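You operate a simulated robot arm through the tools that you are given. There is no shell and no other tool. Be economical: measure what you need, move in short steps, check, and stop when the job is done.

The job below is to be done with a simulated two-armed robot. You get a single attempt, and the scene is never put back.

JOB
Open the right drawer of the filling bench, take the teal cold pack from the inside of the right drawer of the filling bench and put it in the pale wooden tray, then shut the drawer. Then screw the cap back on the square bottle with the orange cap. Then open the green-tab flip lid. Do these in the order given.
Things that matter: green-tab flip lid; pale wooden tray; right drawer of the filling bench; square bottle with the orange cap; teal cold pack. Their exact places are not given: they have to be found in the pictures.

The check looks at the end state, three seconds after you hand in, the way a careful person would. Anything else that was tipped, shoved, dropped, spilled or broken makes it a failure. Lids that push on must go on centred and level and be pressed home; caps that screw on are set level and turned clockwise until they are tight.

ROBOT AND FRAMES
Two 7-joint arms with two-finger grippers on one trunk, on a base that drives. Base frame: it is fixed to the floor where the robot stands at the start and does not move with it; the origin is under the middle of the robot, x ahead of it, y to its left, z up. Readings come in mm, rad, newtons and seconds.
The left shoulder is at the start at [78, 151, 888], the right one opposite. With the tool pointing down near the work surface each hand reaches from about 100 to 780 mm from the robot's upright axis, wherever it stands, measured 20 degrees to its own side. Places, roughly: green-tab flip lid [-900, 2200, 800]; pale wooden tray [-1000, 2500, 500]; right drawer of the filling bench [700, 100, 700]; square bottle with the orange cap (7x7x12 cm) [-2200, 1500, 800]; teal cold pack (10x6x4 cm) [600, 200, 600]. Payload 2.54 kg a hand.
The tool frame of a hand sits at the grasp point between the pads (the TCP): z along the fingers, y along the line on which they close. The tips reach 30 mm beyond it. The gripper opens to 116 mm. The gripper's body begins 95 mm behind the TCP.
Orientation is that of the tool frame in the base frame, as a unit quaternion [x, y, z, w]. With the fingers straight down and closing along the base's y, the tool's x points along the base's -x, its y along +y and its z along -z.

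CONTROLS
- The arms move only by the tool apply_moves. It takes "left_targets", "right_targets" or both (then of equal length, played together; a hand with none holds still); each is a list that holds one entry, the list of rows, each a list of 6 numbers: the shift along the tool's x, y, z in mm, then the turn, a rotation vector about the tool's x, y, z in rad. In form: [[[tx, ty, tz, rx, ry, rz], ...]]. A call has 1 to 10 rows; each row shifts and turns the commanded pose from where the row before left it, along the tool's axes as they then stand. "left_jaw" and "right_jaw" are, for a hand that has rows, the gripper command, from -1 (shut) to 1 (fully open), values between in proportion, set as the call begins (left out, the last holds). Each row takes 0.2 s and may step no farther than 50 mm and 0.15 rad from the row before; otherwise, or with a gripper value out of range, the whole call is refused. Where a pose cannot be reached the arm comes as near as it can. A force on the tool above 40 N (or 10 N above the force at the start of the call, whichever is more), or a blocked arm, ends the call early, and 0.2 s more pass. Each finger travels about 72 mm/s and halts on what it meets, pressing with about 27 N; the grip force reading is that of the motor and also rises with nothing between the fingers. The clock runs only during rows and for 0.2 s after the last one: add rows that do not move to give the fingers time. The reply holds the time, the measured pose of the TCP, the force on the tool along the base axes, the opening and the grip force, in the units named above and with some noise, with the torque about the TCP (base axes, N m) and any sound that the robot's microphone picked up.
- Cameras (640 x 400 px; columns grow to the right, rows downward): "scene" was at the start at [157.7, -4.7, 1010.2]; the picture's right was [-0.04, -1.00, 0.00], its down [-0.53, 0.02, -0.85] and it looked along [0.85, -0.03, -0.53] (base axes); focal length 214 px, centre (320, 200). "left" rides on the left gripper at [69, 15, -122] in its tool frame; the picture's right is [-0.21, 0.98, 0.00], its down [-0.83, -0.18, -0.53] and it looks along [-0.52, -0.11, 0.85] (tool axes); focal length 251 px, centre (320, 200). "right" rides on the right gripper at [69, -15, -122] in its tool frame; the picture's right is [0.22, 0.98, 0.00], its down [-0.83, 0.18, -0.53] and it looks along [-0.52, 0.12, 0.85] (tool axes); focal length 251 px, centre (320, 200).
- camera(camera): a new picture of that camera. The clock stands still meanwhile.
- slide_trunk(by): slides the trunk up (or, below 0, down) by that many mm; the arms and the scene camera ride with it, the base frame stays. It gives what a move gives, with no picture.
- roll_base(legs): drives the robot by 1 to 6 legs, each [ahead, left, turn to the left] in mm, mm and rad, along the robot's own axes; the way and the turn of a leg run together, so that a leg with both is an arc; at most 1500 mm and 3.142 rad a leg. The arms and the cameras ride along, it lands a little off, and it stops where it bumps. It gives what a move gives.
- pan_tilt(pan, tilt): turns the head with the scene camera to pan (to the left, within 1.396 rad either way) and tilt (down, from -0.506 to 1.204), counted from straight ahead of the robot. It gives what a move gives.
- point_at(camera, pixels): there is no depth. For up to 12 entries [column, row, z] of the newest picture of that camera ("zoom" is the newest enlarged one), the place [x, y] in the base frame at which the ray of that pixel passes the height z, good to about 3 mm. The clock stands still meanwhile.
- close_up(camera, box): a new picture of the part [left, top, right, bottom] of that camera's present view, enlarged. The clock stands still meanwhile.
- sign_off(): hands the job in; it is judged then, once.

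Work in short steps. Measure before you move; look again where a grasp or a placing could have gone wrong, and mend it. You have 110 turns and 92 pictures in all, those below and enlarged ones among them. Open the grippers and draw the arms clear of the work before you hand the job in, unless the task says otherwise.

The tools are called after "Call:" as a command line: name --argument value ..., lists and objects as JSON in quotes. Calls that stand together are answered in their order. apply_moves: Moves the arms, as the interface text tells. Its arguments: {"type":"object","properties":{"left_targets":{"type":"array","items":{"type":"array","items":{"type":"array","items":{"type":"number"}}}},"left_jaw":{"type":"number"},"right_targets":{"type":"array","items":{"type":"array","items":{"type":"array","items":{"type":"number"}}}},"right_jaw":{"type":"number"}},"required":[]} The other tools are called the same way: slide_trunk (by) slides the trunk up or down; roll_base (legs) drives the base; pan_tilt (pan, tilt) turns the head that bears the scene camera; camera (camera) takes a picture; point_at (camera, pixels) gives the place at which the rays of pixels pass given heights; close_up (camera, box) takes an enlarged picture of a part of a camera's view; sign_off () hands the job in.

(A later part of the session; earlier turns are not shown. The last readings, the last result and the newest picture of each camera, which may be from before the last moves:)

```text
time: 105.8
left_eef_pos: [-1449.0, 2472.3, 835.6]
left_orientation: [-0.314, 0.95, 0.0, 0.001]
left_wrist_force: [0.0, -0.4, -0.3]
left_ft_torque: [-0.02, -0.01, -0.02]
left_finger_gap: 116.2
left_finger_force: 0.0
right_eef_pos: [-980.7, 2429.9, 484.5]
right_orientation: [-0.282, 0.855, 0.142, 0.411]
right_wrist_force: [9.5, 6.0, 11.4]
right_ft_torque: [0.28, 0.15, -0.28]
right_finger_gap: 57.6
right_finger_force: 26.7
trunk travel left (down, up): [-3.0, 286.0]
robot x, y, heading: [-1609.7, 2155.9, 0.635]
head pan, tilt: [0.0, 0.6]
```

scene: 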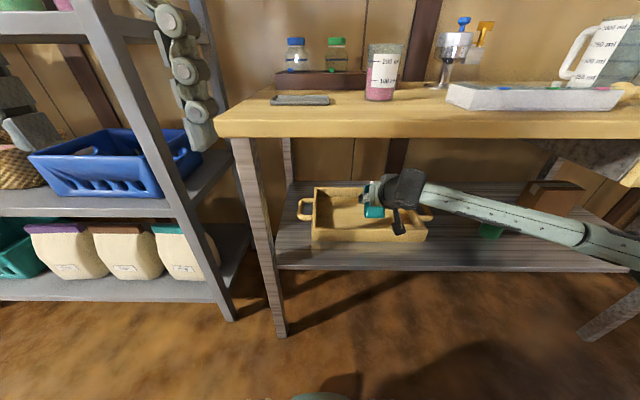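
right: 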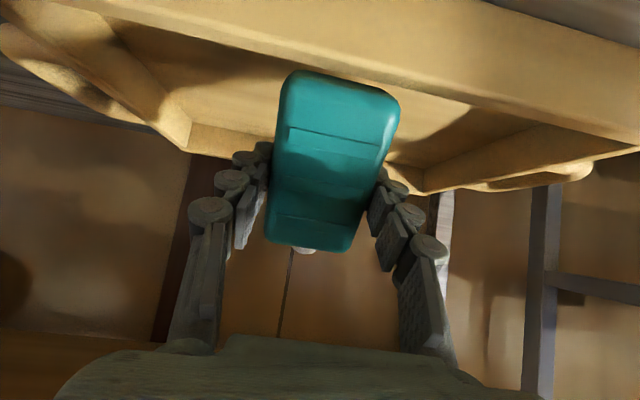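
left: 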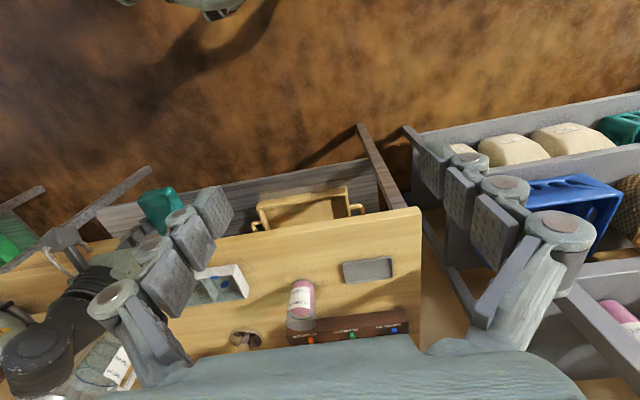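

Light contact with the tray floor (z≈484). I open the gripper slowly enough, then look before withdrawing.

Call:
apply_moves --right_targets '[[[0, 0, 0, 0, 0, 0], [0, 0, 0, 0, 0, 0], [0, 0, 0, 0, 0, 0]]]' --right_jaw 0.45

Call:
camera --camera "right"

Call:
camera --camera "scene"

```text
time: 106.6
left_eef_pos: [-1449.0, 2472.6, 835.0]
left_orientation: [-0.314, 0.949, 0.0, 0.0]
left_wrist_force: [-0.5, -1.3, -0.4]
left_ft_torque: [-0.02, 0.01, 0.0]
left_finger_gap: 116.1
left_finger_force: 0.1
right_eef_pos: [-982.3, 2428.8, 482.9]
right_orientation: [-0.282, 0.856, 0.141, 0.41]
right_wrist_force: [0.0, -0.4, 0.5]
right_ft_torque: [-0.01, 0.02, -0.01]
right_finger_gap: 83.9
right_finger_force: 0.0
trunk travel left (down, up): [-3.0, 286.0]
robot x, y, heading: [-1610.7, 2159.1, 0.64]
head pan, tilt: [0.0, 0.6]
```

```text
45 pictures are left
```

right: 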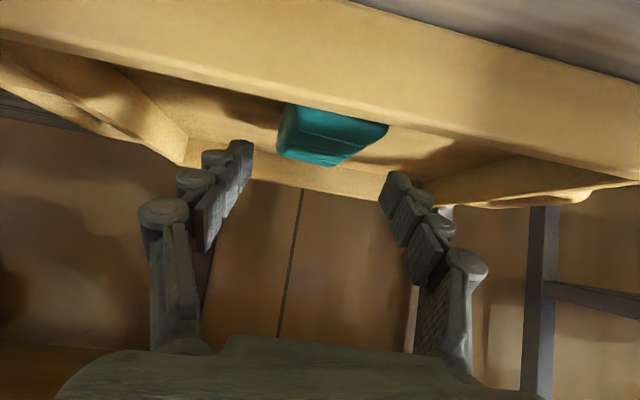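

```text
44 pictures are left
```

scene: 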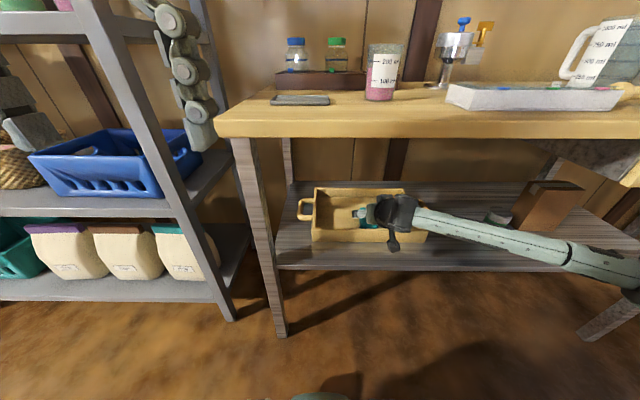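

The pack lies flat in the tray. I lift the hand out over the rim, back off, then take a close-up of the tabletop for the flip lid.

Call:
apply_moves --right_targets '[[[-16, 0, -12.6, 0, 0, 0], [-16, 0, -12.6, 0, 0, 0], [-16, 0, -12.6, 0, 0, 0], [-16, 0, -12.6, 0, 0, 0], [0, 0, 0, 0, 0, 0]]]'

Call:
roll_base --legs '[[-330, 0, 0]]'

Call:
slide_trunk --by 200

Call:
close_up --camera "scene" --box '[220, 100, 460, 250]'

```text
time: 107.8
left_eef_pos: [-1448.3, 2472.3, 834.3]
left_orientation: [-0.314, 0.95, 0.0, 0.001]
left_wrist_force: [0.3, 0.6, 0.2]
left_ft_torque: [0.02, 0.02, 0.01]
left_finger_gap: 116.0
left_finger_force: 0.1
right_eef_pos: [-981.4, 2427.4, 564.5]
right_orientation: [-0.282, 0.856, 0.142, 0.409]
right_wrist_force: [-0.2, 0.3, -0.3]
right_ft_torque: [-0.04, 0.01, 0.01]
right_finger_gap: 84.0
right_finger_force: 0.1
trunk travel left (down, up): [-3.0, 286.0]
robot x, y, heading: [-1615.0, 2157.5, 0.637]
head pan, tilt: [0.0, 0.6]
```

```text
time: 110.0
left_eef_pos: [-1715.7, 2272.4, 833.4]
left_orientation: [-0.313, 0.95, -0.001, 0.0]
left_wrist_force: [0.4, -0.3, -0.2]
left_ft_torque: [0.01, 0.01, -0.03]
left_finger_gap: 116.0
left_finger_force: 0.0
right_eef_pos: [-1248.4, 2227.5, 563.0]
right_orientation: [-0.28, 0.856, 0.14, 0.411]
right_wrist_force: [-0.4, 0.2, 0.1]
right_ft_torque: [0.01, -0.02, -0.03]
right_finger_gap: 83.9
right_finger_force: 0.1
trunk travel left (down, up): [-3.0, 286.0]
robot x, y, heading: [-1880.2, 1956.7, 0.641]
head pan, tilt: [0.0, 0.6]
```

```text
time: 112.2
left_eef_pos: [-1716.3, 2272.8, 1034.1]
left_orientation: [-0.313, 0.95, 0.0, 0.0]
left_wrist_force: [-0.7, -0.5, -0.1]
left_ft_torque: [0.04, -0.01, 0.0]
left_finger_gap: 116.0
left_finger_force: 0.0
right_eef_pos: [-1249.5, 2226.2, 763.4]
right_orientation: [-0.28, 0.856, 0.14, 0.41]
right_wrist_force: [0.8, -0.2, -0.6]
right_ft_torque: [0.02, 0.0, -0.03]
right_finger_gap: 84.2
right_finger_force: 0.1
trunk travel left (down, up): [-203.0, 86.0]
robot x, y, heading: [-1883.2, 1959.9, 0.637]
head pan, tilt: [0.0, 0.6]
```

```text
2.67 times, centred on (340, 175) of scene
```

zoom: 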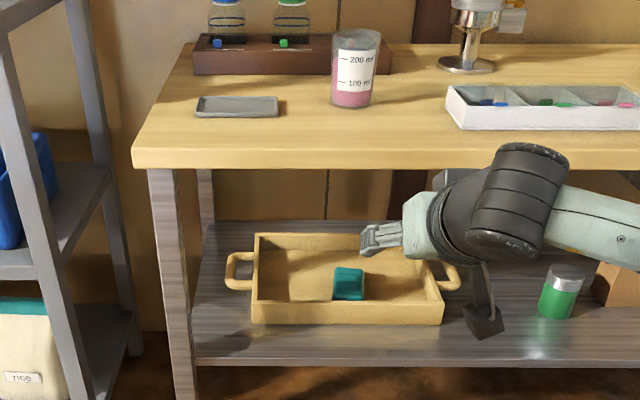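

The teal pack is in the tray. The white compartment box at right seems to hold the flip lids (to check later). Now I return along the aisle to shut the drawer, hand raised above bench height.

Call:
slide_trunk --by 84

Call:
roll_base --legs '[[60, 0, 0.013], [0, -1275, 0], [0, -1275, 0], [-330, 0, 0]]'

Call:
pan_tilt --pan -0.1 --tilt 0.6

Call:
camera --camera "scene"

```text
time: 113.4
left_eef_pos: [-1716.3, 2273.3, 1119.0]
left_orientation: [-0.313, 0.95, 0.0, 0.001]
left_wrist_force: [-0.1, -0.6, -0.1]
left_ft_torque: [0.0, 0.01, 0.0]
left_finger_gap: 116.1
left_finger_force: 0.0
right_eef_pos: [-1249.2, 2225.8, 846.8]
right_orientation: [-0.281, 0.856, 0.142, 0.411]
right_wrist_force: [1.1, -0.3, -0.6]
right_ft_torque: [-0.02, -0.02, 0.01]
right_finger_gap: 84.1
right_finger_force: 0.1
trunk travel left (down, up): [-287.0, 2.0]
robot x, y, heading: [-1880.9, 1959.0, 0.638]
head pan, tilt: [0.0, 0.6]
```

```text
time: 140.3
left_eef_pos: [-411.9, 69.4, 1118.6]
left_orientation: [-0.316, 0.949, 0.0, -0.001]
left_wrist_force: [0.2, 0.6, 0.0]
left_ft_torque: [0.0, -0.04, 0.01]
left_finger_gap: 115.8
left_finger_force: 0.0
right_eef_pos: [55.2, 25.7, 848.8]
right_orientation: [-0.283, 0.856, 0.142, 0.409]
right_wrist_force: [-0.1, 0.3, -0.8]
right_ft_torque: [-0.01, -0.02, 0.01]
right_finger_gap: 84.0
right_finger_force: 0.1
trunk travel left (down, up): [-287.0, 2.0]
robot x, y, heading: [-575.5, -245.9, 0.648]
head pan, tilt: [0.0, 0.6]
```

```text
time: 141.0
left_eef_pos: [-410.7, 70.7, 1118.7]
left_orientation: [-0.316, 0.949, 0.0, -0.001]
left_wrist_force: [-0.1, 0.0, -0.2]
left_ft_torque: [0.01, 0.01, -0.01]
left_finger_gap: 116.1
left_finger_force: 0.1
right_eef_pos: [56.2, 26.1, 848.7]
right_orientation: [-0.283, 0.856, 0.141, 0.41]
right_wrist_force: [0.4, -0.3, -1.0]
right_ft_torque: [-0.03, -0.01, -0.02]
right_finger_gap: 83.7
right_finger_force: 0.1
trunk travel left (down, up): [-287.0, 2.0]
robot x, y, heading: [-575.0, -243.9, 0.646]
head pan, tilt: [-0.099, 0.6]
```

```text
42 pictures are left
```

scene: 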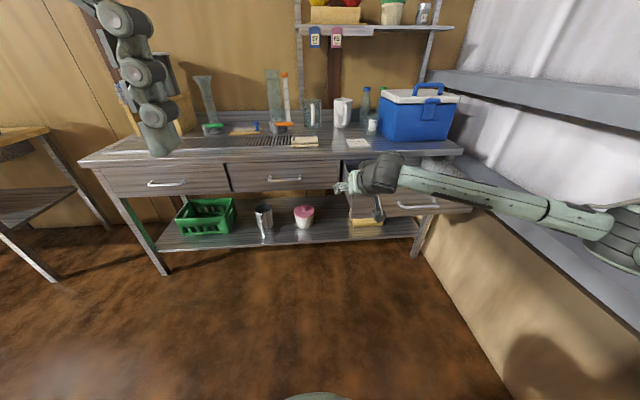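

Hand at n≈60, l≈-13. I strafe right 297, close the fist and flatten its pitch, then lower to the handle bar's height to push on the bar.

Call:
roll_base --legs '[[0, -297, 0]]'

Call:
apply_moves --right_targets '[[[0, 0, 0, 0, -0.12, 0], [0, 0, 0, 0, -0.12, 0], [0, 0, 0, 0, -0.12, 0], [0, 0, 0, 0, 0, 0], [0, 0, 0, 0, 0, 0], [0, 0, 0, 0, 0, 0]]]' --right_jaw -1

Call:
slide_trunk --by -150

Call:
camera --camera "right"

Call:
camera --camera "scene"

```text
time: 144.4
left_eef_pos: [-233.1, -170.1, 1118.4]
left_orientation: [-0.314, 0.95, 0.0, 0.0]
left_wrist_force: [-0.2, 0.3, 0.4]
left_ft_torque: [-0.01, 0.03, 0.0]
left_finger_gap: 116.1
left_finger_force: 0.0
right_eef_pos: [234.3, -213.5, 848.7]
right_orientation: [-0.28, 0.856, 0.14, 0.41]
right_wrist_force: [1.0, -0.4, 0.3]
right_ft_torque: [-0.02, -0.02, 0.02]
right_finger_gap: 84.2
right_finger_force: 0.1
trunk travel left (down, up): [-287.0, 2.0]
robot x, y, heading: [-398.7, -487.9, 0.638]
head pan, tilt: [-0.099, 0.6]
```

```text
time: 145.8
left_eef_pos: [-232.4, -168.7, 1118.8]
left_orientation: [-0.314, 0.95, 0.0, 0.0]
left_wrist_force: [0.9, 0.4, 0.6]
left_ft_torque: [0.02, 0.03, -0.04]
left_finger_gap: 116.0
left_finger_force: 0.1
right_eef_pos: [233.4, -214.8, 848.7]
right_orientation: [-0.268, 0.816, 0.166, 0.485]
right_wrist_force: [0.3, -0.3, -1.1]
right_ft_torque: [0.01, -0.01, 0.0]
right_finger_gap: 0.0
right_finger_force: 26.6
right hand out of reach, approached as far as the arm can: row 2, 3
trunk travel left (down, up): [-287.0, 2.0]
robot x, y, heading: [-397.2, -483.8, 0.641]
head pan, tilt: [-0.099, 0.6]
```

```text
time: 147.6
left_eef_pos: [-232.0, -168.6, 968.2]
left_orientation: [-0.315, 0.949, 0.0, 0.0]
left_wrist_force: [-1.0, 0.1, -1.0]
left_ft_torque: [0.01, 0.01, 0.02]
left_finger_gap: 116.0
left_finger_force: 0.0
right_eef_pos: [233.8, -215.8, 698.1]
right_orientation: [-0.268, 0.815, 0.166, 0.486]
right_wrist_force: [0.8, 0.0, -0.4]
right_ft_torque: [0.0, 0.01, -0.02]
right_finger_gap: 0.0
right_finger_force: 26.7
trunk travel left (down, up): [-137.0, 152.0]
robot x, y, heading: [-400.0, -486.7, 0.64]
head pan, tilt: [-0.099, 0.6]
```

```text
41 pictures are left
```

right: 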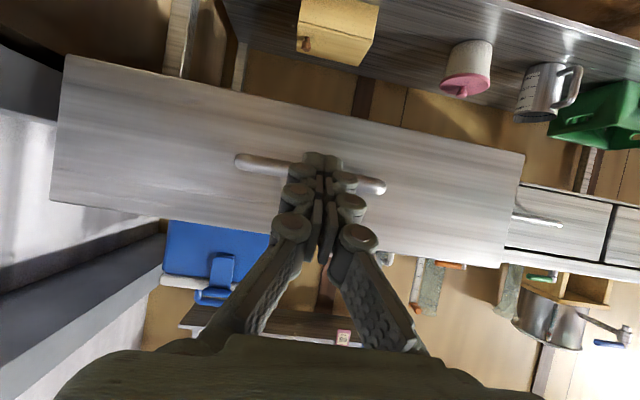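

```text
40 pictures are left
```

scene: 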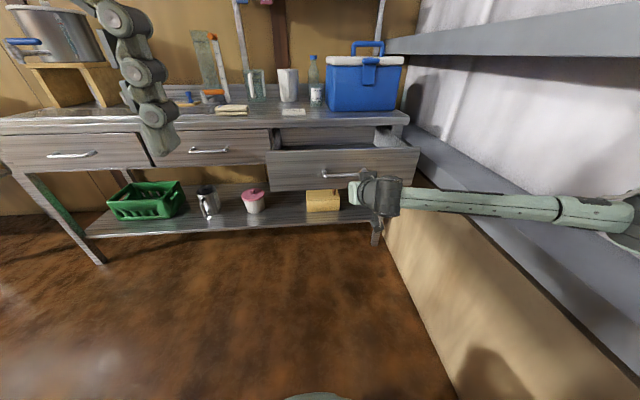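

The fist lines up with the bar (tip z≈684, l≈-313). I raise 4 mm and drive forward 200 mm to begin pushing.

Call:
slide_trunk --by 4

Call:
roll_base --legs '[[190, 0, 0.01]]'

Call:
camera --camera "right"

```text
time: 148.1
left_eef_pos: [-232.0, -169.5, 972.0]
left_orientation: [-0.313, 0.95, 0.0, 0.0]
left_wrist_force: [0.2, -0.7, 0.5]
left_ft_torque: [0.01, -0.01, -0.03]
left_finger_gap: 116.2
left_finger_force: 0.0
right_eef_pos: [233.0, -214.5, 701.6]
right_orientation: [-0.268, 0.815, 0.166, 0.485]
right_wrist_force: [0.6, 0.5, 0.2]
right_ft_torque: [0.0, 0.02, -0.03]
right_finger_gap: 0.0
right_finger_force: 26.0
trunk travel left (down, up): [-141.0, 148.0]
robot x, y, heading: [-397.4, -481.4, 0.636]
head pan, tilt: [-0.099, 0.6]
```

```text
time: 149.7
left_eef_pos: [-87.9, -55.2, 972.8]
left_orientation: [-0.32, 0.948, 0.001, 0.0]
left_wrist_force: [-0.8, -0.8, 0.4]
left_ft_torque: [0.02, 0.01, -0.01]
left_finger_gap: 115.9
left_finger_force: 0.0
right_eef_pos: [379.1, -95.5, 701.1]
right_orientation: [-0.273, 0.814, 0.169, 0.484]
right_wrist_force: [-0.2, 0.8, -0.4]
right_ft_torque: [0.02, 0.02, 0.0]
right_finger_gap: 0.1
right_finger_force: 28.5
trunk travel left (down, up): [-141.0, 148.0]
robot x, y, heading: [-251.4, -373.8, 0.656]
head pan, tilt: [-0.099, 0.6]
```

```text
39 pictures are left
```

right: 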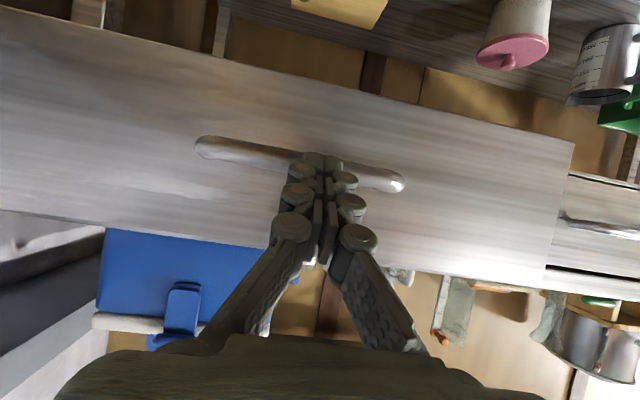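

The fist is on the bar and the drawer has moved in about 105 mm. I push another 145 mm.

Call:
roll_base --legs '[[140, 0, 0]]'

Call:
camera --camera "scene"

```text
time: 151.1
left_eef_pos: [24.4, 31.0, 971.9]
left_orientation: [-0.319, 0.948, 0.0, 0.0]
left_wrist_force: [1.3, 0.3, 0.1]
left_ft_torque: [0.04, -0.02, 0.03]
left_finger_gap: 116.0
left_finger_force: 0.0
right_eef_pos: [488.7, -8.6, 700.4]
right_orientation: [-0.274, 0.815, 0.168, 0.482]
right_wrist_force: [-0.8, -0.7, 0.6]
right_ft_torque: [-0.02, -0.02, 0.0]
right_finger_gap: 0.0
right_finger_force: 28.3
trunk travel left (down, up): [-141.0, 148.0]
robot x, y, heading: [-139.3, -285.5, 0.649]
head pan, tilt: [-0.099, 0.6]
stopped in leg 1: the force on the tool passed its limit at 56 N (the readings are from after the stop); the commanded pose is now the measured one
```

```text
38 pictures are left
```

scene: 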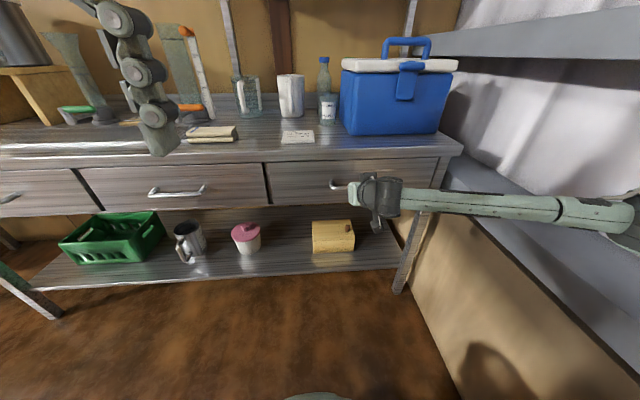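

Force stop at 56 N: the drawer seems home. I back off and check it with a close-up.

Call:
roll_base --legs '[[-250, 0, 0]]'

Call:
close_up --camera "scene" --box '[180, 110, 480, 290]'

```text
time: 152.9
left_eef_pos: [-173.4, -120.4, 973.0]
left_orientation: [-0.319, 0.948, 0.0, -0.001]
left_wrist_force: [0.2, 0.2, 0.0]
left_ft_torque: [-0.04, 0.0, 0.02]
left_finger_gap: 115.7
left_finger_force: 0.1
right_eef_pos: [291.4, -162.2, 700.5]
right_orientation: [-0.273, 0.816, 0.168, 0.482]
right_wrist_force: [-0.2, -0.1, 0.0]
right_ft_torque: [0.03, -0.02, 0.02]
right_finger_gap: 0.1
right_finger_force: 29.0
trunk travel left (down, up): [-141.0, 148.0]
robot x, y, heading: [-333.9, -436.5, 0.648]
head pan, tilt: [-0.099, 0.6]
```

```text
2.13 times, centred on (330, 200) of scene
```

zoom: 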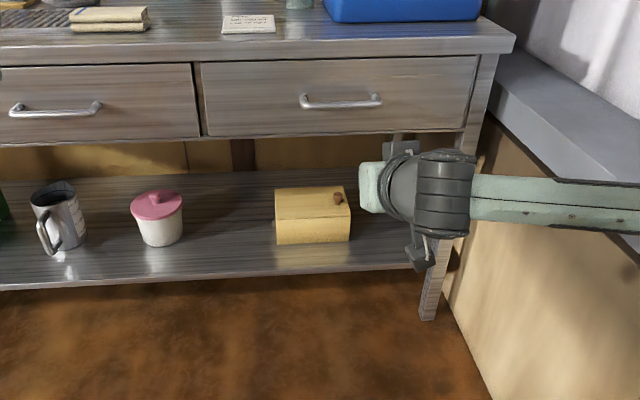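

Drawer is flush shut. I point the right hand down again, retract and raise it for the drive.

Call:
slide_trunk --by 146

Call:
apply_moves --right_targets '[[[0, 0, 0, 0, 0.1346, 0], [0, 0, 0, 0, 0.1346, 0], [0, 0, 0, 0, 0.1346, 0], [0, 0, 0, 0, 0.1346, 0], [0, 0, 0, 0, 0.1346, 0], [0, 0, 0, 0, 0.1346, 0], [0, 0, 0, 0, 0.1346, 0], [0, 0, 0, 0, 0.1346, 0], [0, 0, 0, 0, 0, 0]]]' --right_jaw 1

Call:
apply_moves --right_targets '[[[30, 0, -30, 0, 0, 0], [30, 0, -30, 0, 0, 0], [30, 0, -30, 0, 0, 0], [30, 0, 0, 0, 0, 0], [0, 0, 0, 0, 0, 0]]]'

Call:
roll_base --legs '[[430, 400, 0], [0, 1200, 0], [0, 1100, 0], [0, 0, 3.14]]'

Call:
pan_tilt --pan 0.0 --tilt 0.5

Call:
camera --camera "scene"

```text
time: 154.6
left_eef_pos: [-173.8, -120.4, 1118.4]
left_orientation: [-0.32, 0.948, 0.0, -0.001]
left_wrist_force: [0.3, 0.7, -0.3]
left_ft_torque: [-0.03, 0.04, 0.0]
left_finger_gap: 116.0
left_finger_force: 0.0
right_eef_pos: [291.2, -161.8, 845.5]
right_orientation: [-0.273, 0.815, 0.168, 0.483]
right_wrist_force: [0.1, -0.4, -0.6]
right_ft_torque: [0.07, 0.03, -0.01]
right_finger_gap: 0.1
right_finger_force: 29.0
trunk travel left (down, up): [-287.0, 2.0]
robot x, y, heading: [-340.5, -440.7, 0.648]
head pan, tilt: [-0.099, 0.6]
```

```text
time: 156.6
left_eef_pos: [-175.1, -121.4, 1118.3]
left_orientation: [-0.318, 0.948, -0.001, 0.0]
left_wrist_force: [0.8, 1.3, -0.3]
left_ft_torque: [0.02, -0.01, 0.0]
left_finger_gap: 116.2
left_finger_force: 0.1
right_eef_pos: [290.4, -162.1, 846.6]
right_orientation: [-0.32, 0.947, 0.003, -0.005]
right_wrist_force: [0.4, 1.1, -0.1]
right_ft_torque: [0.0, 0.05, 0.0]
right_finger_gap: 115.9
right_finger_force: 0.2
trunk travel left (down, up): [-287.0, 2.0]
robot x, y, heading: [-334.5, -435.9, 0.652]
head pan, tilt: [-0.099, 0.6]
```

```text
time: 157.8
left_eef_pos: [-174.6, -121.4, 1118.0]
left_orientation: [-0.318, 0.948, 0.0, -0.001]
left_wrist_force: [-0.1, 0.0, 0.5]
left_ft_torque: [0.0, -0.02, -0.02]
left_finger_gap: 116.0
left_finger_force: 0.0
right_eef_pos: [194.9, -234.9, 937.7]
right_orientation: [-0.32, 0.947, 0.004, -0.004]
right_wrist_force: [-0.3, -0.2, -0.4]
right_ft_torque: [0.0, 0.05, -0.02]
right_finger_gap: 115.8
right_finger_force: 0.1
trunk travel left (down, up): [-287.0, 2.0]
robot x, y, heading: [-336.6, -440.0, 0.647]
head pan, tilt: [-0.099, 0.6]
```

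```text
time: 191.8
left_eef_pos: [-1809.4, 1652.0, 1118.6]
left_orientation: [0.946, 0.324, 0.001, 0.0]
left_wrist_force: [-0.6, 0.2, 0.1]
left_ft_torque: [0.03, -0.01, 0.0]
left_finger_gap: 116.0
left_finger_force: 0.2
right_eef_pos: [-2179.6, 1762.4, 937.7]
right_orientation: [0.946, 0.325, 0.004, 0.004]
right_wrist_force: [-0.4, -0.1, 0.2]
right_ft_torque: [-0.01, 0.03, 0.0]
right_finger_gap: 116.0
right_finger_force: 0.1
trunk travel left (down, up): [-287.0, 2.0]
robot x, y, heading: [-1647.5, 1968.9, -2.481]
head pan, tilt: [-0.099, 0.6]
```

```text
time: 192.4
left_eef_pos: [-1808.6, 1651.7, 1119.1]
left_orientation: [0.946, 0.325, 0.0, -0.001]
left_wrist_force: [-0.2, 0.3, -0.6]
left_ft_torque: [-0.01, -0.01, 0.02]
left_finger_gap: 116.1
left_finger_force: 0.2
right_eef_pos: [-2177.9, 1761.6, 937.2]
right_orientation: [0.946, 0.325, 0.004, 0.004]
right_wrist_force: [0.8, -0.8, -0.7]
right_ft_torque: [0.02, 0.01, -0.02]
right_finger_gap: 115.9
right_finger_force: 0.1
trunk travel left (down, up): [-287.0, 2.0]
robot x, y, heading: [-1651.0, 1973.2, -2.481]
head pan, tilt: [0.0, 0.499]
```

```text
36 pictures are left
```

scene: 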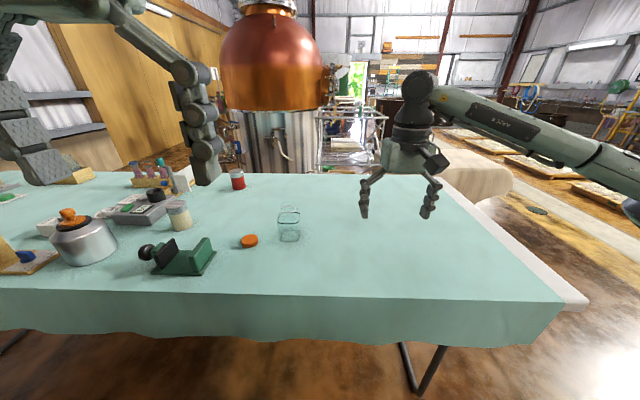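

The square glass bottle stands at (290,222) and its orange cap lies at (249,241). I enlarge them and measure.

Call:
close_up --camera "scene" --box '[220, 190, 340, 265]'

Call:
point_at --camera "scene" --pixels '[[290, 242, 760], [290, 242, 800], [249, 243, 760], [249, 243, 800], [565, 300, 800], [0, 290, 800], [290, 207, 880], [182, 268, 800]]'

```text
5.33 times, centred on (280, 228) of scene
```

zoom: 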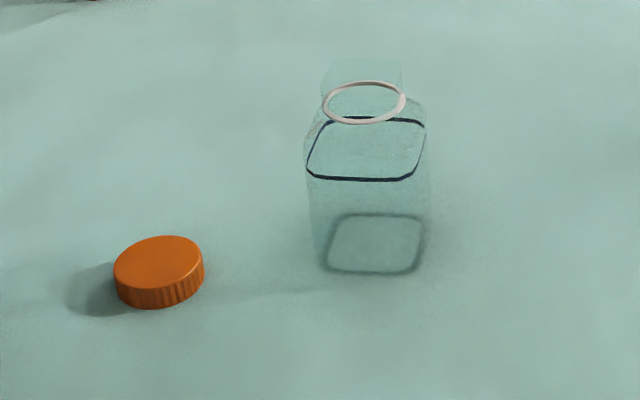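

```text
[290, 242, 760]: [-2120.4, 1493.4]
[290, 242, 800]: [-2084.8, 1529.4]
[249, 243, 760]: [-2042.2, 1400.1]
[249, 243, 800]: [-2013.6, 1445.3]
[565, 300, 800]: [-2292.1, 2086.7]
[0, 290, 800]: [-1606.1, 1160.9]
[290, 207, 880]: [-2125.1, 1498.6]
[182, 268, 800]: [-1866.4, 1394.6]
```

Bottle ≈ 650 mm ahead and 95 left; cap ≈ 115 mm further left. I shift the base forward and left 80 mm, then look with the left wrist camera to triangulate.

Call:
roll_base --legs '[[80, 80, 0]]'

Call:
camera --camera "left"

Call:
close_up --camera "scene" --box '[200, 190, 440, 340]'

```text
time: 193.9
left_eef_pos: [-1823.0, 1538.7, 1117.8]
left_orientation: [0.946, 0.325, 0.001, -0.001]
left_wrist_force: [0.3, -0.5, -0.2]
left_ft_torque: [0.02, -0.01, -0.01]
left_finger_gap: 115.7
left_finger_force: 0.1
right_eef_pos: [-2192.7, 1648.6, 937.6]
right_orientation: [0.946, 0.325, 0.004, 0.003]
right_wrist_force: [0.0, -0.8, -0.2]
right_ft_torque: [0.02, 0.0, 0.02]
right_finger_gap: 115.9
right_finger_force: 0.0
trunk travel left (down, up): [-287.0, 2.0]
robot x, y, heading: [-1665.9, 1857.3, -2.481]
head pan, tilt: [0.0, 0.499]
```

```text
34 pictures are left
```

left: 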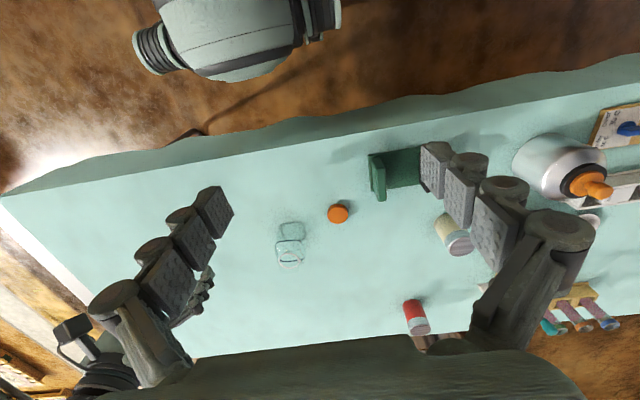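

```text
2.67 times, centred on (320, 265) of scene
```

zoom: 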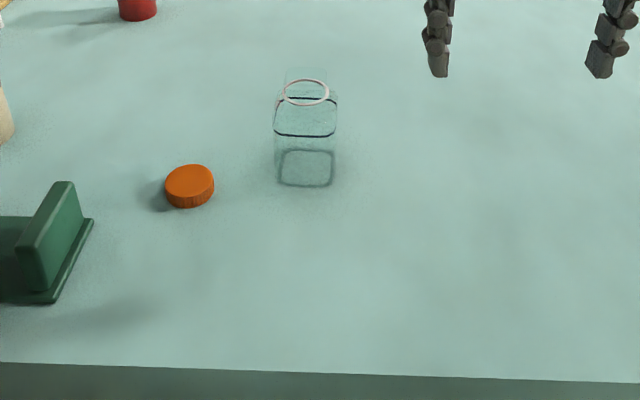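

I triangulate the cap (left 339,213; zoom 190,181), the mouth ring, and the base.

Call:
point_at --camera "left" --pixels '[[339, 212, 760], [339, 212, 800], [290, 263, 880], [290, 263, 920], [291, 230, 760], [291, 230, 800]]'

Call:
point_at --camera "zoom" --pixels '[[190, 180, 760], [190, 180, 800], [306, 93, 880], [306, 93, 920], [305, 168, 760], [305, 168, 800]]'

```text
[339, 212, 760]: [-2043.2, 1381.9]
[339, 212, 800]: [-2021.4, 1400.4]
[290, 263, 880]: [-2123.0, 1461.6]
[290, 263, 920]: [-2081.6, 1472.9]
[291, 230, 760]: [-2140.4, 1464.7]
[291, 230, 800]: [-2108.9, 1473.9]
```

```text
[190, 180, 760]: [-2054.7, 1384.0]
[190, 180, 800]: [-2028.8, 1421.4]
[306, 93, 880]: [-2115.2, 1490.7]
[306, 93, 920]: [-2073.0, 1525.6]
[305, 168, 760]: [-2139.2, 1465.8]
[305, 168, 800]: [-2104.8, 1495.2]
```

Base of the bottle triangulates to (-2140,1465,~760). I bring the left hand nearer for a better look.

Call:
apply_moves --left_targets '[[[-34, 0, 35, 0, 0, 0], [-34, 0, 35, 0, 0, 0], [-34, 0, 35, 0, 0, 0], [-34, 0, 35, 0, 0, 0], [-34, 0, 35, 0, 0, 0], [0, 0, 0, 0, 0, 0]]]'

Call:
camera --camera "left"

```text
time: 195.3
left_eef_pos: [-1958.5, 1432.8, 941.7]
left_orientation: [0.946, 0.324, 0.0, 0.001]
left_wrist_force: [-1.1, -0.3, 0.1]
left_ft_torque: [-0.01, -0.02, 0.01]
left_finger_gap: 115.9
left_finger_force: 0.0
right_eef_pos: [-2192.9, 1647.0, 937.3]
right_orientation: [0.946, 0.325, 0.004, 0.004]
right_wrist_force: [0.9, -0.5, 0.2]
right_ft_torque: [0.0, 0.02, -0.01]
right_finger_gap: 116.0
right_finger_force: 0.1
trunk travel left (down, up): [-287.0, 2.0]
robot x, y, heading: [-1665.0, 1858.3, -2.481]
head pan, tilt: [0.0, 0.499]
```

```text
32 pictures are left
```

left: 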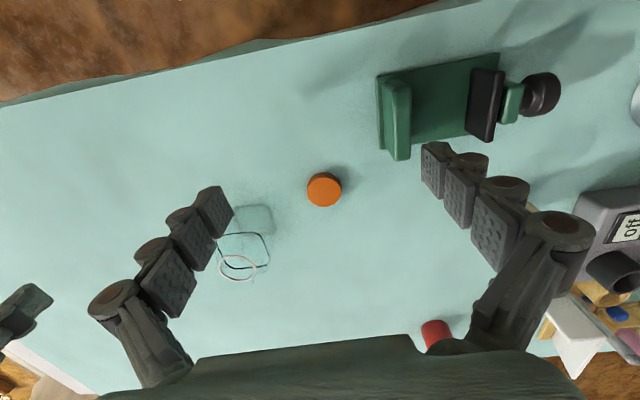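

Call:
point_at --camera "left" --pixels '[[324, 188, 760], [324, 188, 770], [324, 188, 780], [237, 267, 860], [237, 267, 870], [237, 267, 880], [256, 220, 760], [308, 190, 770], [341, 187, 770], [218, 270, 870], [257, 265, 870]]'

```text
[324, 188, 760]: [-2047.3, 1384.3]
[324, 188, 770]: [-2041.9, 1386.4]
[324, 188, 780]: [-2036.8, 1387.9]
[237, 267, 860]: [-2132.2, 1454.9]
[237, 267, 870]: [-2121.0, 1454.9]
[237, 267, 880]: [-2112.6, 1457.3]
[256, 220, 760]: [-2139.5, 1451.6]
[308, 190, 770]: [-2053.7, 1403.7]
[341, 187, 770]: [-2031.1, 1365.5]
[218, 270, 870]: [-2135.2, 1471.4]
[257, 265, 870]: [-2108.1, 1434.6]
```

Cap (diameter ≈44) is at (-2043,1386); bottle axis ≈ (-2139,1457), ring z≈857. I move the left hand above the cap with the jaw part open and check.

Call:
apply_moves --left_targets '[[[-32, -4.5, 0, 0, 0, -0.01], [-32, -4.5, 0, 0, 0, 0], [-32, -4.5, 0, 0, 0, 0], [0, 0, 40, 0, 0, 0], [0, 0, 40, 0, 0, 0], [0, 0, 35, 0, 0, 0], [0, 0, 0, 0, 0, 0]]]' --left_jaw 0.2

Call:
camera --camera "left"

```text
time: 196.9
left_eef_pos: [-2041.1, 1386.9, 827.2]
left_orientation: [0.944, 0.329, 0.0, 0.0]
left_wrist_force: [-0.4, -1.4, -0.2]
left_ft_torque: [-0.02, 0.02, 0.0]
left_finger_gap: 69.5
left_finger_force: 0.1
right_eef_pos: [-2192.8, 1648.5, 936.6]
right_orientation: [0.945, 0.326, 0.004, 0.004]
right_wrist_force: [-0.3, -0.4, -0.2]
right_ft_torque: [-0.02, -0.03, 0.0]
right_finger_gap: 115.9
right_finger_force: 0.1
trunk travel left (down, up): [-287.0, 2.0]
robot x, y, heading: [-1664.6, 1857.3, -2.479]
head pan, tilt: [0.0, 0.499]
```

```text
31 pictures are left
```

left: 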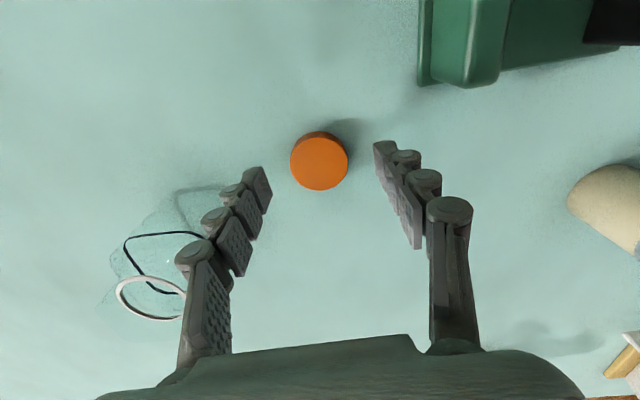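

Call:
point_at --camera "left" --pixels '[[319, 163, 772], [291, 162, 772], [348, 162, 772], [152, 299, 857], [117, 288, 857], [186, 302, 857]]'

```text
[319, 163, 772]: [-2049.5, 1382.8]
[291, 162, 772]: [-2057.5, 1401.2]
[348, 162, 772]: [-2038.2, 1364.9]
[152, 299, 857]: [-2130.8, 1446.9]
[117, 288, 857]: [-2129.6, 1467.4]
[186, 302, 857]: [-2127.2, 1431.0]
```

Cap centre is 8 mm farther ahead. I shift, descend to z≈792 and close.

Call:
apply_moves --left_targets '[[[-8, 0, 0, 0, 0, 0], [0, 0, 18, 0, 0, 0], [0, 0, 16, 0, 0, 0], [0, 0, 0, 0, 0, 0]]]'

Call:
apply_moves --left_targets '[[[0, 0, 0, 0, 0, 0], [0, 0, 0, 0, 0, 0], [0, 0, 0, 0, 0, 0]]]' --left_jaw -1

Call:
camera --camera "left"

```text
time: 197.9
left_eef_pos: [-2046.0, 1380.9, 792.6]
left_orientation: [0.944, 0.33, -0.001, 0.0]
left_wrist_force: [0.5, -0.2, 0.4]
left_ft_torque: [-0.02, 0.03, -0.05]
left_finger_gap: 69.5
left_finger_force: 0.1
right_eef_pos: [-2192.2, 1647.5, 938.1]
right_orientation: [0.946, 0.324, 0.005, 0.004]
right_wrist_force: [0.3, 0.3, 0.0]
right_ft_torque: [0.01, -0.01, -0.04]
right_finger_gap: 116.0
right_finger_force: 0.0
trunk travel left (down, up): [-287.0, 2.0]
robot x, y, heading: [-1670.2, 1860.8, -2.479]
head pan, tilt: [0.0, 0.499]
```

```text
time: 198.7
left_eef_pos: [-2047.3, 1380.8, 793.5]
left_orientation: [0.944, 0.33, 0.0, 0.0]
left_wrist_force: [0.5, -0.4, -0.3]
left_ft_torque: [-0.01, 0.01, 0.04]
left_finger_gap: 0.0
left_finger_force: 26.8
right_eef_pos: [-2193.1, 1648.4, 937.2]
right_orientation: [0.946, 0.325, 0.005, 0.004]
right_wrist_force: [0.5, 0.4, 0.0]
right_ft_torque: [0.03, -0.04, -0.01]
right_finger_gap: 116.1
right_finger_force: 0.1
trunk travel left (down, up): [-287.0, 2.0]
robot x, y, heading: [-1666.9, 1855.4, -2.481]
head pan, tilt: [0.0, 0.499]
```

```text
30 pictures are left
```

left: 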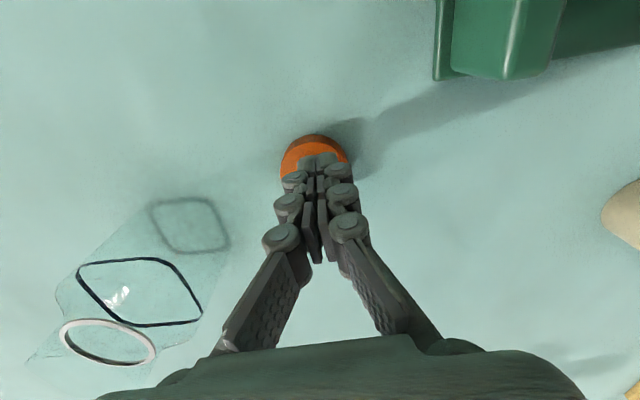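

The fingers closed above the cap, so the table is lower than thought. I reopen and measure the cap again from here.

Call:
apply_moves --left_targets '[[[0, 0, -5, 0, 0, 0], [0, 0, 0, 0, 0, 0], [0, 0, 0, 0, 0, 0]]]' --left_jaw 0.2

Call:
camera --camera "left"

Call:
point_at --camera "left" --pixels '[[315, 166, 755], [315, 166, 745], [284, 166, 755], [348, 166, 755]]'

```text
time: 199.5
left_eef_pos: [-2046.5, 1380.6, 798.5]
left_orientation: [0.944, 0.33, 0.0, 0.0]
left_wrist_force: [0.0, -1.0, 0.4]
left_ft_torque: [-0.02, -0.03, 0.02]
left_finger_gap: 69.4
left_finger_force: 0.0
right_eef_pos: [-2192.2, 1647.3, 937.3]
right_orientation: [0.945, 0.326, 0.004, 0.005]
right_wrist_force: [0.4, 1.0, -0.4]
right_ft_torque: [0.01, -0.02, 0.0]
right_finger_gap: 115.9
right_finger_force: 0.0
trunk travel left (down, up): [-287.0, 2.0]
robot x, y, heading: [-1663.8, 1858.1, -2.478]
head pan, tilt: [0.0, 0.499]
```

```text
29 pictures are left
```

left: 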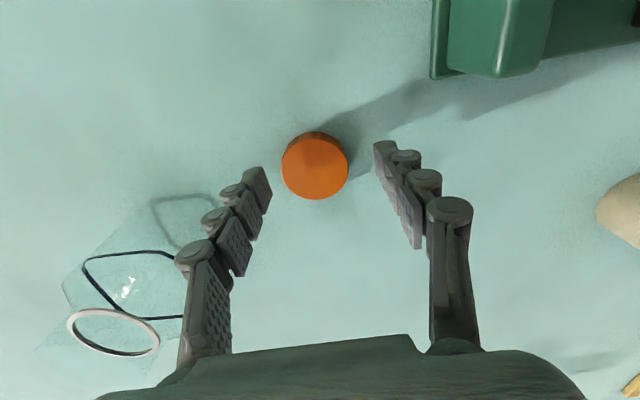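

```text
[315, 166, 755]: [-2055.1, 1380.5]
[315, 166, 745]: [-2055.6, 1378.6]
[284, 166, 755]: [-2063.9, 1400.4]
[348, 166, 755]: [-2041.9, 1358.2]
```

Cap top is near z 755 (dia ≈47). I correct by 6 mm ahead/4 mm sideways, descend to ~776 and close.

Call:
apply_moves --left_targets '[[[-6, -4, 0, 0, 0, 0], [0, 0, 10, 0, 0, 0], [0, 0, 7, 0, 0, 0], [0, 0, 5, 0, 0, 0], [0, 0, 0, 0, 0, 0]]]'

Call:
apply_moves --left_targets '[[[0, 0, 0, 0, 0, 0], [0, 0, 0, 0, 0, 0], [0, 0, 0, 0, 0, 0]]]' --left_jaw -1

```text
time: 200.7
left_eef_pos: [-2054.1, 1379.7, 777.4]
left_orientation: [0.944, 0.329, 0.001, 0.0]
left_wrist_force: [0.2, -1.1, 0.1]
left_ft_torque: [-0.03, 0.02, 0.01]
left_finger_gap: 69.8
left_finger_force: 0.0
right_eef_pos: [-2192.2, 1647.5, 937.5]
right_orientation: [0.946, 0.325, 0.004, 0.004]
right_wrist_force: [-0.3, 1.2, -0.6]
right_ft_torque: [-0.01, -0.02, -0.02]
right_finger_gap: 116.2
right_finger_force: 0.1
trunk travel left (down, up): [-287.0, 2.0]
robot x, y, heading: [-1665.1, 1860.6, -2.483]
head pan, tilt: [0.0, 0.499]
```

```text
time: 201.5
left_eef_pos: [-2054.9, 1379.8, 778.3]
left_orientation: [0.945, 0.328, 0.0, -0.001]
left_wrist_force: [-1.7, 0.4, 0.5]
left_ft_torque: [-0.01, 0.01, -0.02]
left_finger_gap: 47.9
left_finger_force: 27.1
right_eef_pos: [-2192.6, 1647.6, 937.7]
right_orientation: [0.946, 0.325, 0.005, 0.004]
right_wrist_force: [0.2, 0.3, -0.3]
right_ft_torque: [0.01, 0.0, 0.05]
right_finger_gap: 116.0
right_finger_force: 0.1
trunk travel left (down, up): [-287.0, 2.0]
robot x, y, heading: [-1665.3, 1854.7, -2.481]
head pan, tilt: [0.0, 0.499]
```

Cap gripped (gap 47.9). I lift it slowly and check.

Call:
apply_moves --left_targets '[[[0, 0, -10, 0, 0, 0], [0, 0, -20, 0, 0, 0], [0, 0, -30, 0, 0, 0], [0, 0, -35, 0, 0, 0], [0, 0, -35, 0, 0, 0], [0, 0, -35, 0, 0, 0], [0, 0, 0, 0, 0, 0]]]'

Call:
camera --camera "left"

Call:
close_up --camera "scene" --box '[200, 130, 440, 280]'

```text
time: 203.1
left_eef_pos: [-2054.3, 1380.7, 942.2]
left_orientation: [0.944, 0.329, 0.0, 0.0]
left_wrist_force: [-0.4, -0.4, -0.4]
left_ft_torque: [0.0, 0.05, 0.01]
left_finger_gap: 47.8
left_finger_force: 26.7
right_eef_pos: [-2193.5, 1647.3, 936.8]
right_orientation: [0.946, 0.325, 0.004, 0.004]
right_wrist_force: [-0.1, 0.3, 0.1]
right_ft_torque: [-0.02, -0.01, 0.01]
right_finger_gap: 115.9
right_finger_force: 0.0
trunk travel left (down, up): [-287.0, 2.0]
robot x, y, heading: [-1661.5, 1860.6, -2.479]
head pan, tilt: [0.0, 0.499]
```

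```text
28 pictures are left
```

left: 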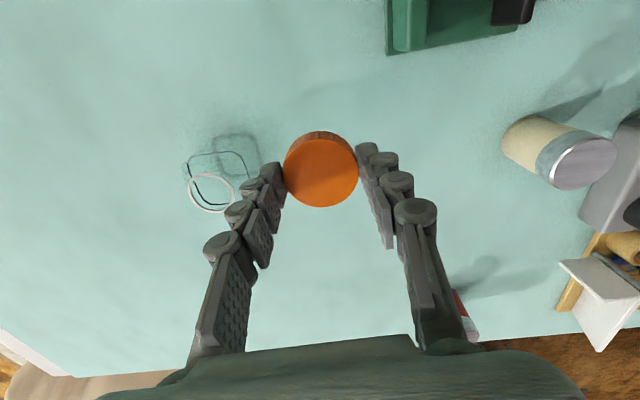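

```text
2.67 times, centred on (320, 205) of scene
```

zoom: 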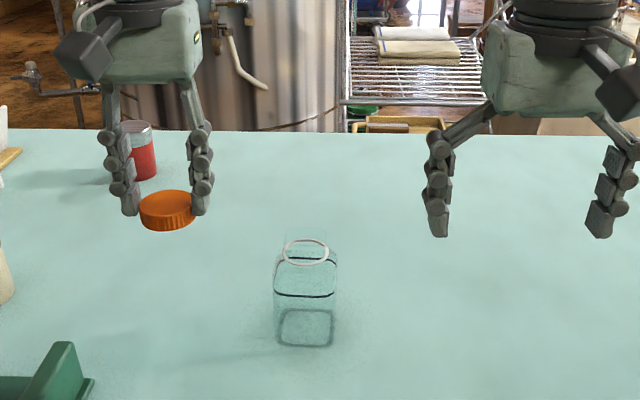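

Cap is held level at the fingertips. I triangulate the bottle's ring and base again from both views.

Call:
point_at --camera "left" --pixels '[[211, 192, 830], [211, 192, 840], [211, 192, 850], [211, 192, 860], [236, 149, 738], [236, 149, 745], [188, 187, 845], [235, 197, 845]]'

Call:
point_at --camera "zoom" --pixels '[[306, 252, 830], [306, 252, 840], [306, 252, 850], [306, 252, 860], [305, 328, 738], [305, 328, 745], [167, 205, 900], [167, 205, 910]]'

```text
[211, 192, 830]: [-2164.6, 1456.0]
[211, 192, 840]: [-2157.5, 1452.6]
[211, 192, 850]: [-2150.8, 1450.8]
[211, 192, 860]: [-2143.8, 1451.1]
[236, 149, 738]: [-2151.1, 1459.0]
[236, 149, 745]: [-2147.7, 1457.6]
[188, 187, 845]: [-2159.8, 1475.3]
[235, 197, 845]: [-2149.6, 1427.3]
```

```text
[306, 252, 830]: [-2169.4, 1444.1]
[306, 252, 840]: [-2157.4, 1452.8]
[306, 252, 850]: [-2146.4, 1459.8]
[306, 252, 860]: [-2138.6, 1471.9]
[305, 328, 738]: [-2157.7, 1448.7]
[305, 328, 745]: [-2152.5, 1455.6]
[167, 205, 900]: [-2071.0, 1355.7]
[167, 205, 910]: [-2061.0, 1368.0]
```

The ring matches at z=840, axis (-2155,1454), table z≈742. Now the right hand tilts for a side grip while the left moves aside a little.

Call:
apply_moves --right_targets '[[[0, 0, 0, 0, -0.15, 0], [0, 0, 0, 0, -0.15, 0], [0, 0, 0, 0, -0.15, 0], [0, 0, 0, 0, -0.15, 0], [0, 0, 0, 0, -0.15, 0], [0, 0, 0, 0, -0.15, 0], [0, 0, 0, 0, -0.15, 0], [0, 0, 0, 0, 0, 0]]]' --left_targets '[[[0, 20, -10, 0, 0, 0], [0, 20, -10, 0, 0, 0], [0, 0, 0, 0, 0, 0], [0, 0, 0, 0, 0, 0], [0, 0, 0, 0, 0, 0], [0, 0, 0, 0, 0, 0], [0, 0, 0, 0, 0, 0], [0, 0, 0, 0, 0, 0]]]'

Call:
apply_moves --right_targets '[[[37.5, 0, 7.5, 0, 0, 0], [37.5, 0, 7.5, 0, 0, 0], [37.5, 0, 7.5, 0, 0, 0], [37.5, 0, 7.5, 0, 0, 0], [0, 0, 0, 0, 0, 0]]]'

```text
time: 204.9
left_eef_pos: [-2029.1, 1348.5, 962.3]
left_orientation: [0.944, 0.329, 0.001, 0.0]
left_wrist_force: [-0.2, 0.2, -0.8]
left_ft_torque: [-0.03, 0.02, 0.01]
left_finger_gap: 47.8
left_finger_force: 26.9
right_eef_pos: [-2193.3, 1648.1, 936.7]
right_orientation: [0.82, 0.279, -0.471, 0.167]
right_wrist_force: [-0.2, -0.6, -0.3]
right_ft_torque: [-0.05, 0.01, 0.02]
right_finger_gap: 116.2
right_finger_force: 0.0
trunk travel left (down, up): [-287.0, 2.0]
robot x, y, heading: [-1662.9, 1853.2, -2.479]
head pan, tilt: [0.0, 0.499]
```

```text
time: 206.1
left_eef_pos: [-2031.2, 1349.2, 962.3]
left_orientation: [0.944, 0.329, 0.0, 0.001]
left_wrist_force: [0.1, 0.1, 0.1]
left_ft_torque: [-0.03, 0.07, -0.02]
left_finger_gap: 47.8
left_finger_force: 27.3
right_eef_pos: [-2140.1, 1654.2, 812.7]
right_orientation: [0.821, 0.278, -0.471, 0.163]
right_wrist_force: [0.2, 0.2, -0.2]
right_ft_torque: [0.04, -0.03, -0.02]
right_finger_gap: 115.9
right_finger_force: 0.2
right hand out of reach, approached as far as the arm can: row 3, 4
trunk travel left (down, up): [-287.0, 2.0]
robot x, y, heading: [-1664.6, 1859.7, -2.48]
head pan, tilt: [0.0, 0.499]
```

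The arm's low limit is near; I lower the trunk 25 mm instead and shift the right hand sideways in front of the bottle.

Call:
slide_trunk --by -22

Call:
apply_moves --right_targets '[[[0, 38, 0, 0, 0, 0], [0, 38, 0, 0, 0, 0], [0, 37, 0, 0, 0, 0], [0, 37, 0, 0, 0, 0], [0, 0, 0, 0, 0, 0]]]'

Call:
camera --camera "right"

```text
time: 206.8
left_eef_pos: [-2030.8, 1348.7, 941.2]
left_orientation: [0.944, 0.33, -0.001, 0.0]
left_wrist_force: [0.8, -0.6, -0.4]
left_ft_torque: [-0.01, -0.01, 0.01]
left_finger_gap: 47.8
left_finger_force: 27.9
right_eef_pos: [-2140.5, 1654.8, 790.7]
right_orientation: [0.822, 0.278, -0.47, 0.163]
right_wrist_force: [-0.5, -0.7, 0.2]
right_ft_torque: [-0.01, 0.0, -0.01]
right_finger_gap: 115.8
right_finger_force: 0.2
trunk travel left (down, up): [-265.0, 24.0]
robot x, y, heading: [-1664.5, 1858.7, -2.482]
head pan, tilt: [0.0, 0.499]
```

```text
time: 208.0
left_eef_pos: [-2029.2, 1349.0, 940.7]
left_orientation: [0.944, 0.33, 0.0, 0.0]
left_wrist_force: [-0.2, 0.1, -0.5]
left_ft_torque: [0.0, 0.01, 0.03]
left_finger_gap: 47.9
left_finger_force: 27.3
right_eef_pos: [-2051.6, 1534.7, 792.4]
right_orientation: [0.822, 0.279, -0.468, 0.164]
right_wrist_force: [0.4, -0.6, -0.1]
right_ft_torque: [0.0, 0.0, 0.03]
right_finger_gap: 115.8
right_finger_force: 0.1
trunk travel left (down, up): [-265.0, 24.0]
robot x, y, heading: [-1666.0, 1854.5, -2.474]
head pan, tilt: [0.0, 0.499]
```

```text
26 pictures are left
```

right: 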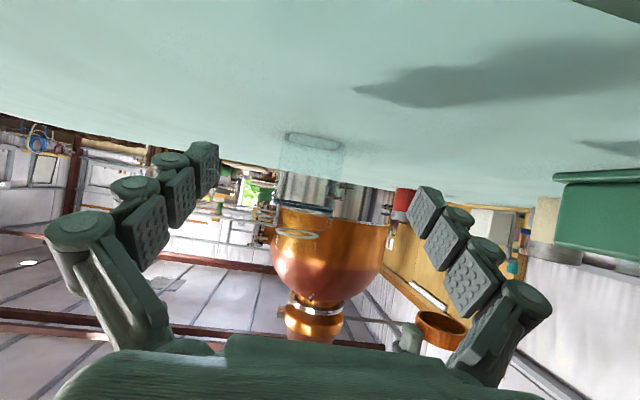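

The bottle sits between the open fingers in line. I advance 122 mm level and then close gently.

Call:
apply_moves --right_targets '[[[-12.4, 0, 21.2, 0, 0, 0], [-12.4, 0, 21.2, 0, 0, 0], [-12.4, 0, 21.2, 0, 0, 0], [-12.4, 0, 21.2, 0, 0, 0], [-12.4, 0, 21.2, 0, 0, 0], [0, 0, 0, 0, 0, 0]]]'

Call:
camera --camera "right"

Call:
close_up --camera "scene" --box '[200, 150, 440, 300]'

```text
time: 209.4
left_eef_pos: [-2030.1, 1350.0, 939.9]
left_orientation: [0.944, 0.33, 0.0, 0.0]
left_wrist_force: [0.0, 0.8, -1.0]
left_ft_torque: [0.01, -0.02, 0.0]
left_finger_gap: 47.8
left_finger_force: 27.4
right_eef_pos: [-2146.1, 1458.9, 790.4]
right_orientation: [0.821, 0.279, -0.47, 0.164]
right_wrist_force: [0.5, 0.0, 0.1]
right_ft_torque: [-0.02, 0.01, -0.04]
right_finger_gap: 115.9
right_finger_force: 0.0
trunk travel left (down, up): [-265.0, 24.0]
robot x, y, heading: [-1666.7, 1858.5, -2.481]
head pan, tilt: [0.0, 0.499]
```

```text
25 pictures are left
```

right: 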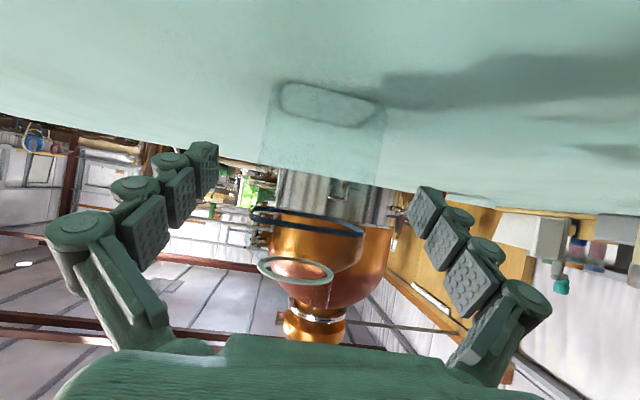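

```text
2.67 times, centred on (320, 225) of scene
```

zoom: 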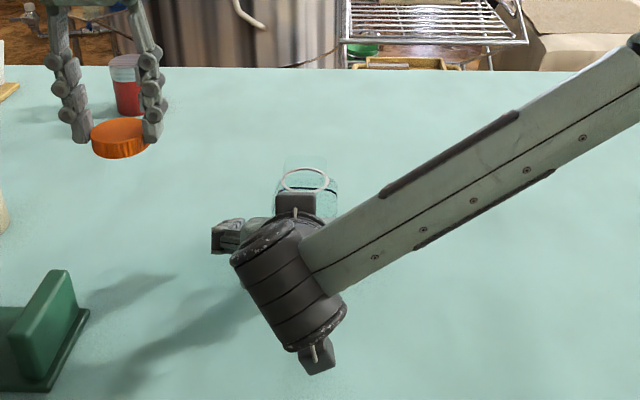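

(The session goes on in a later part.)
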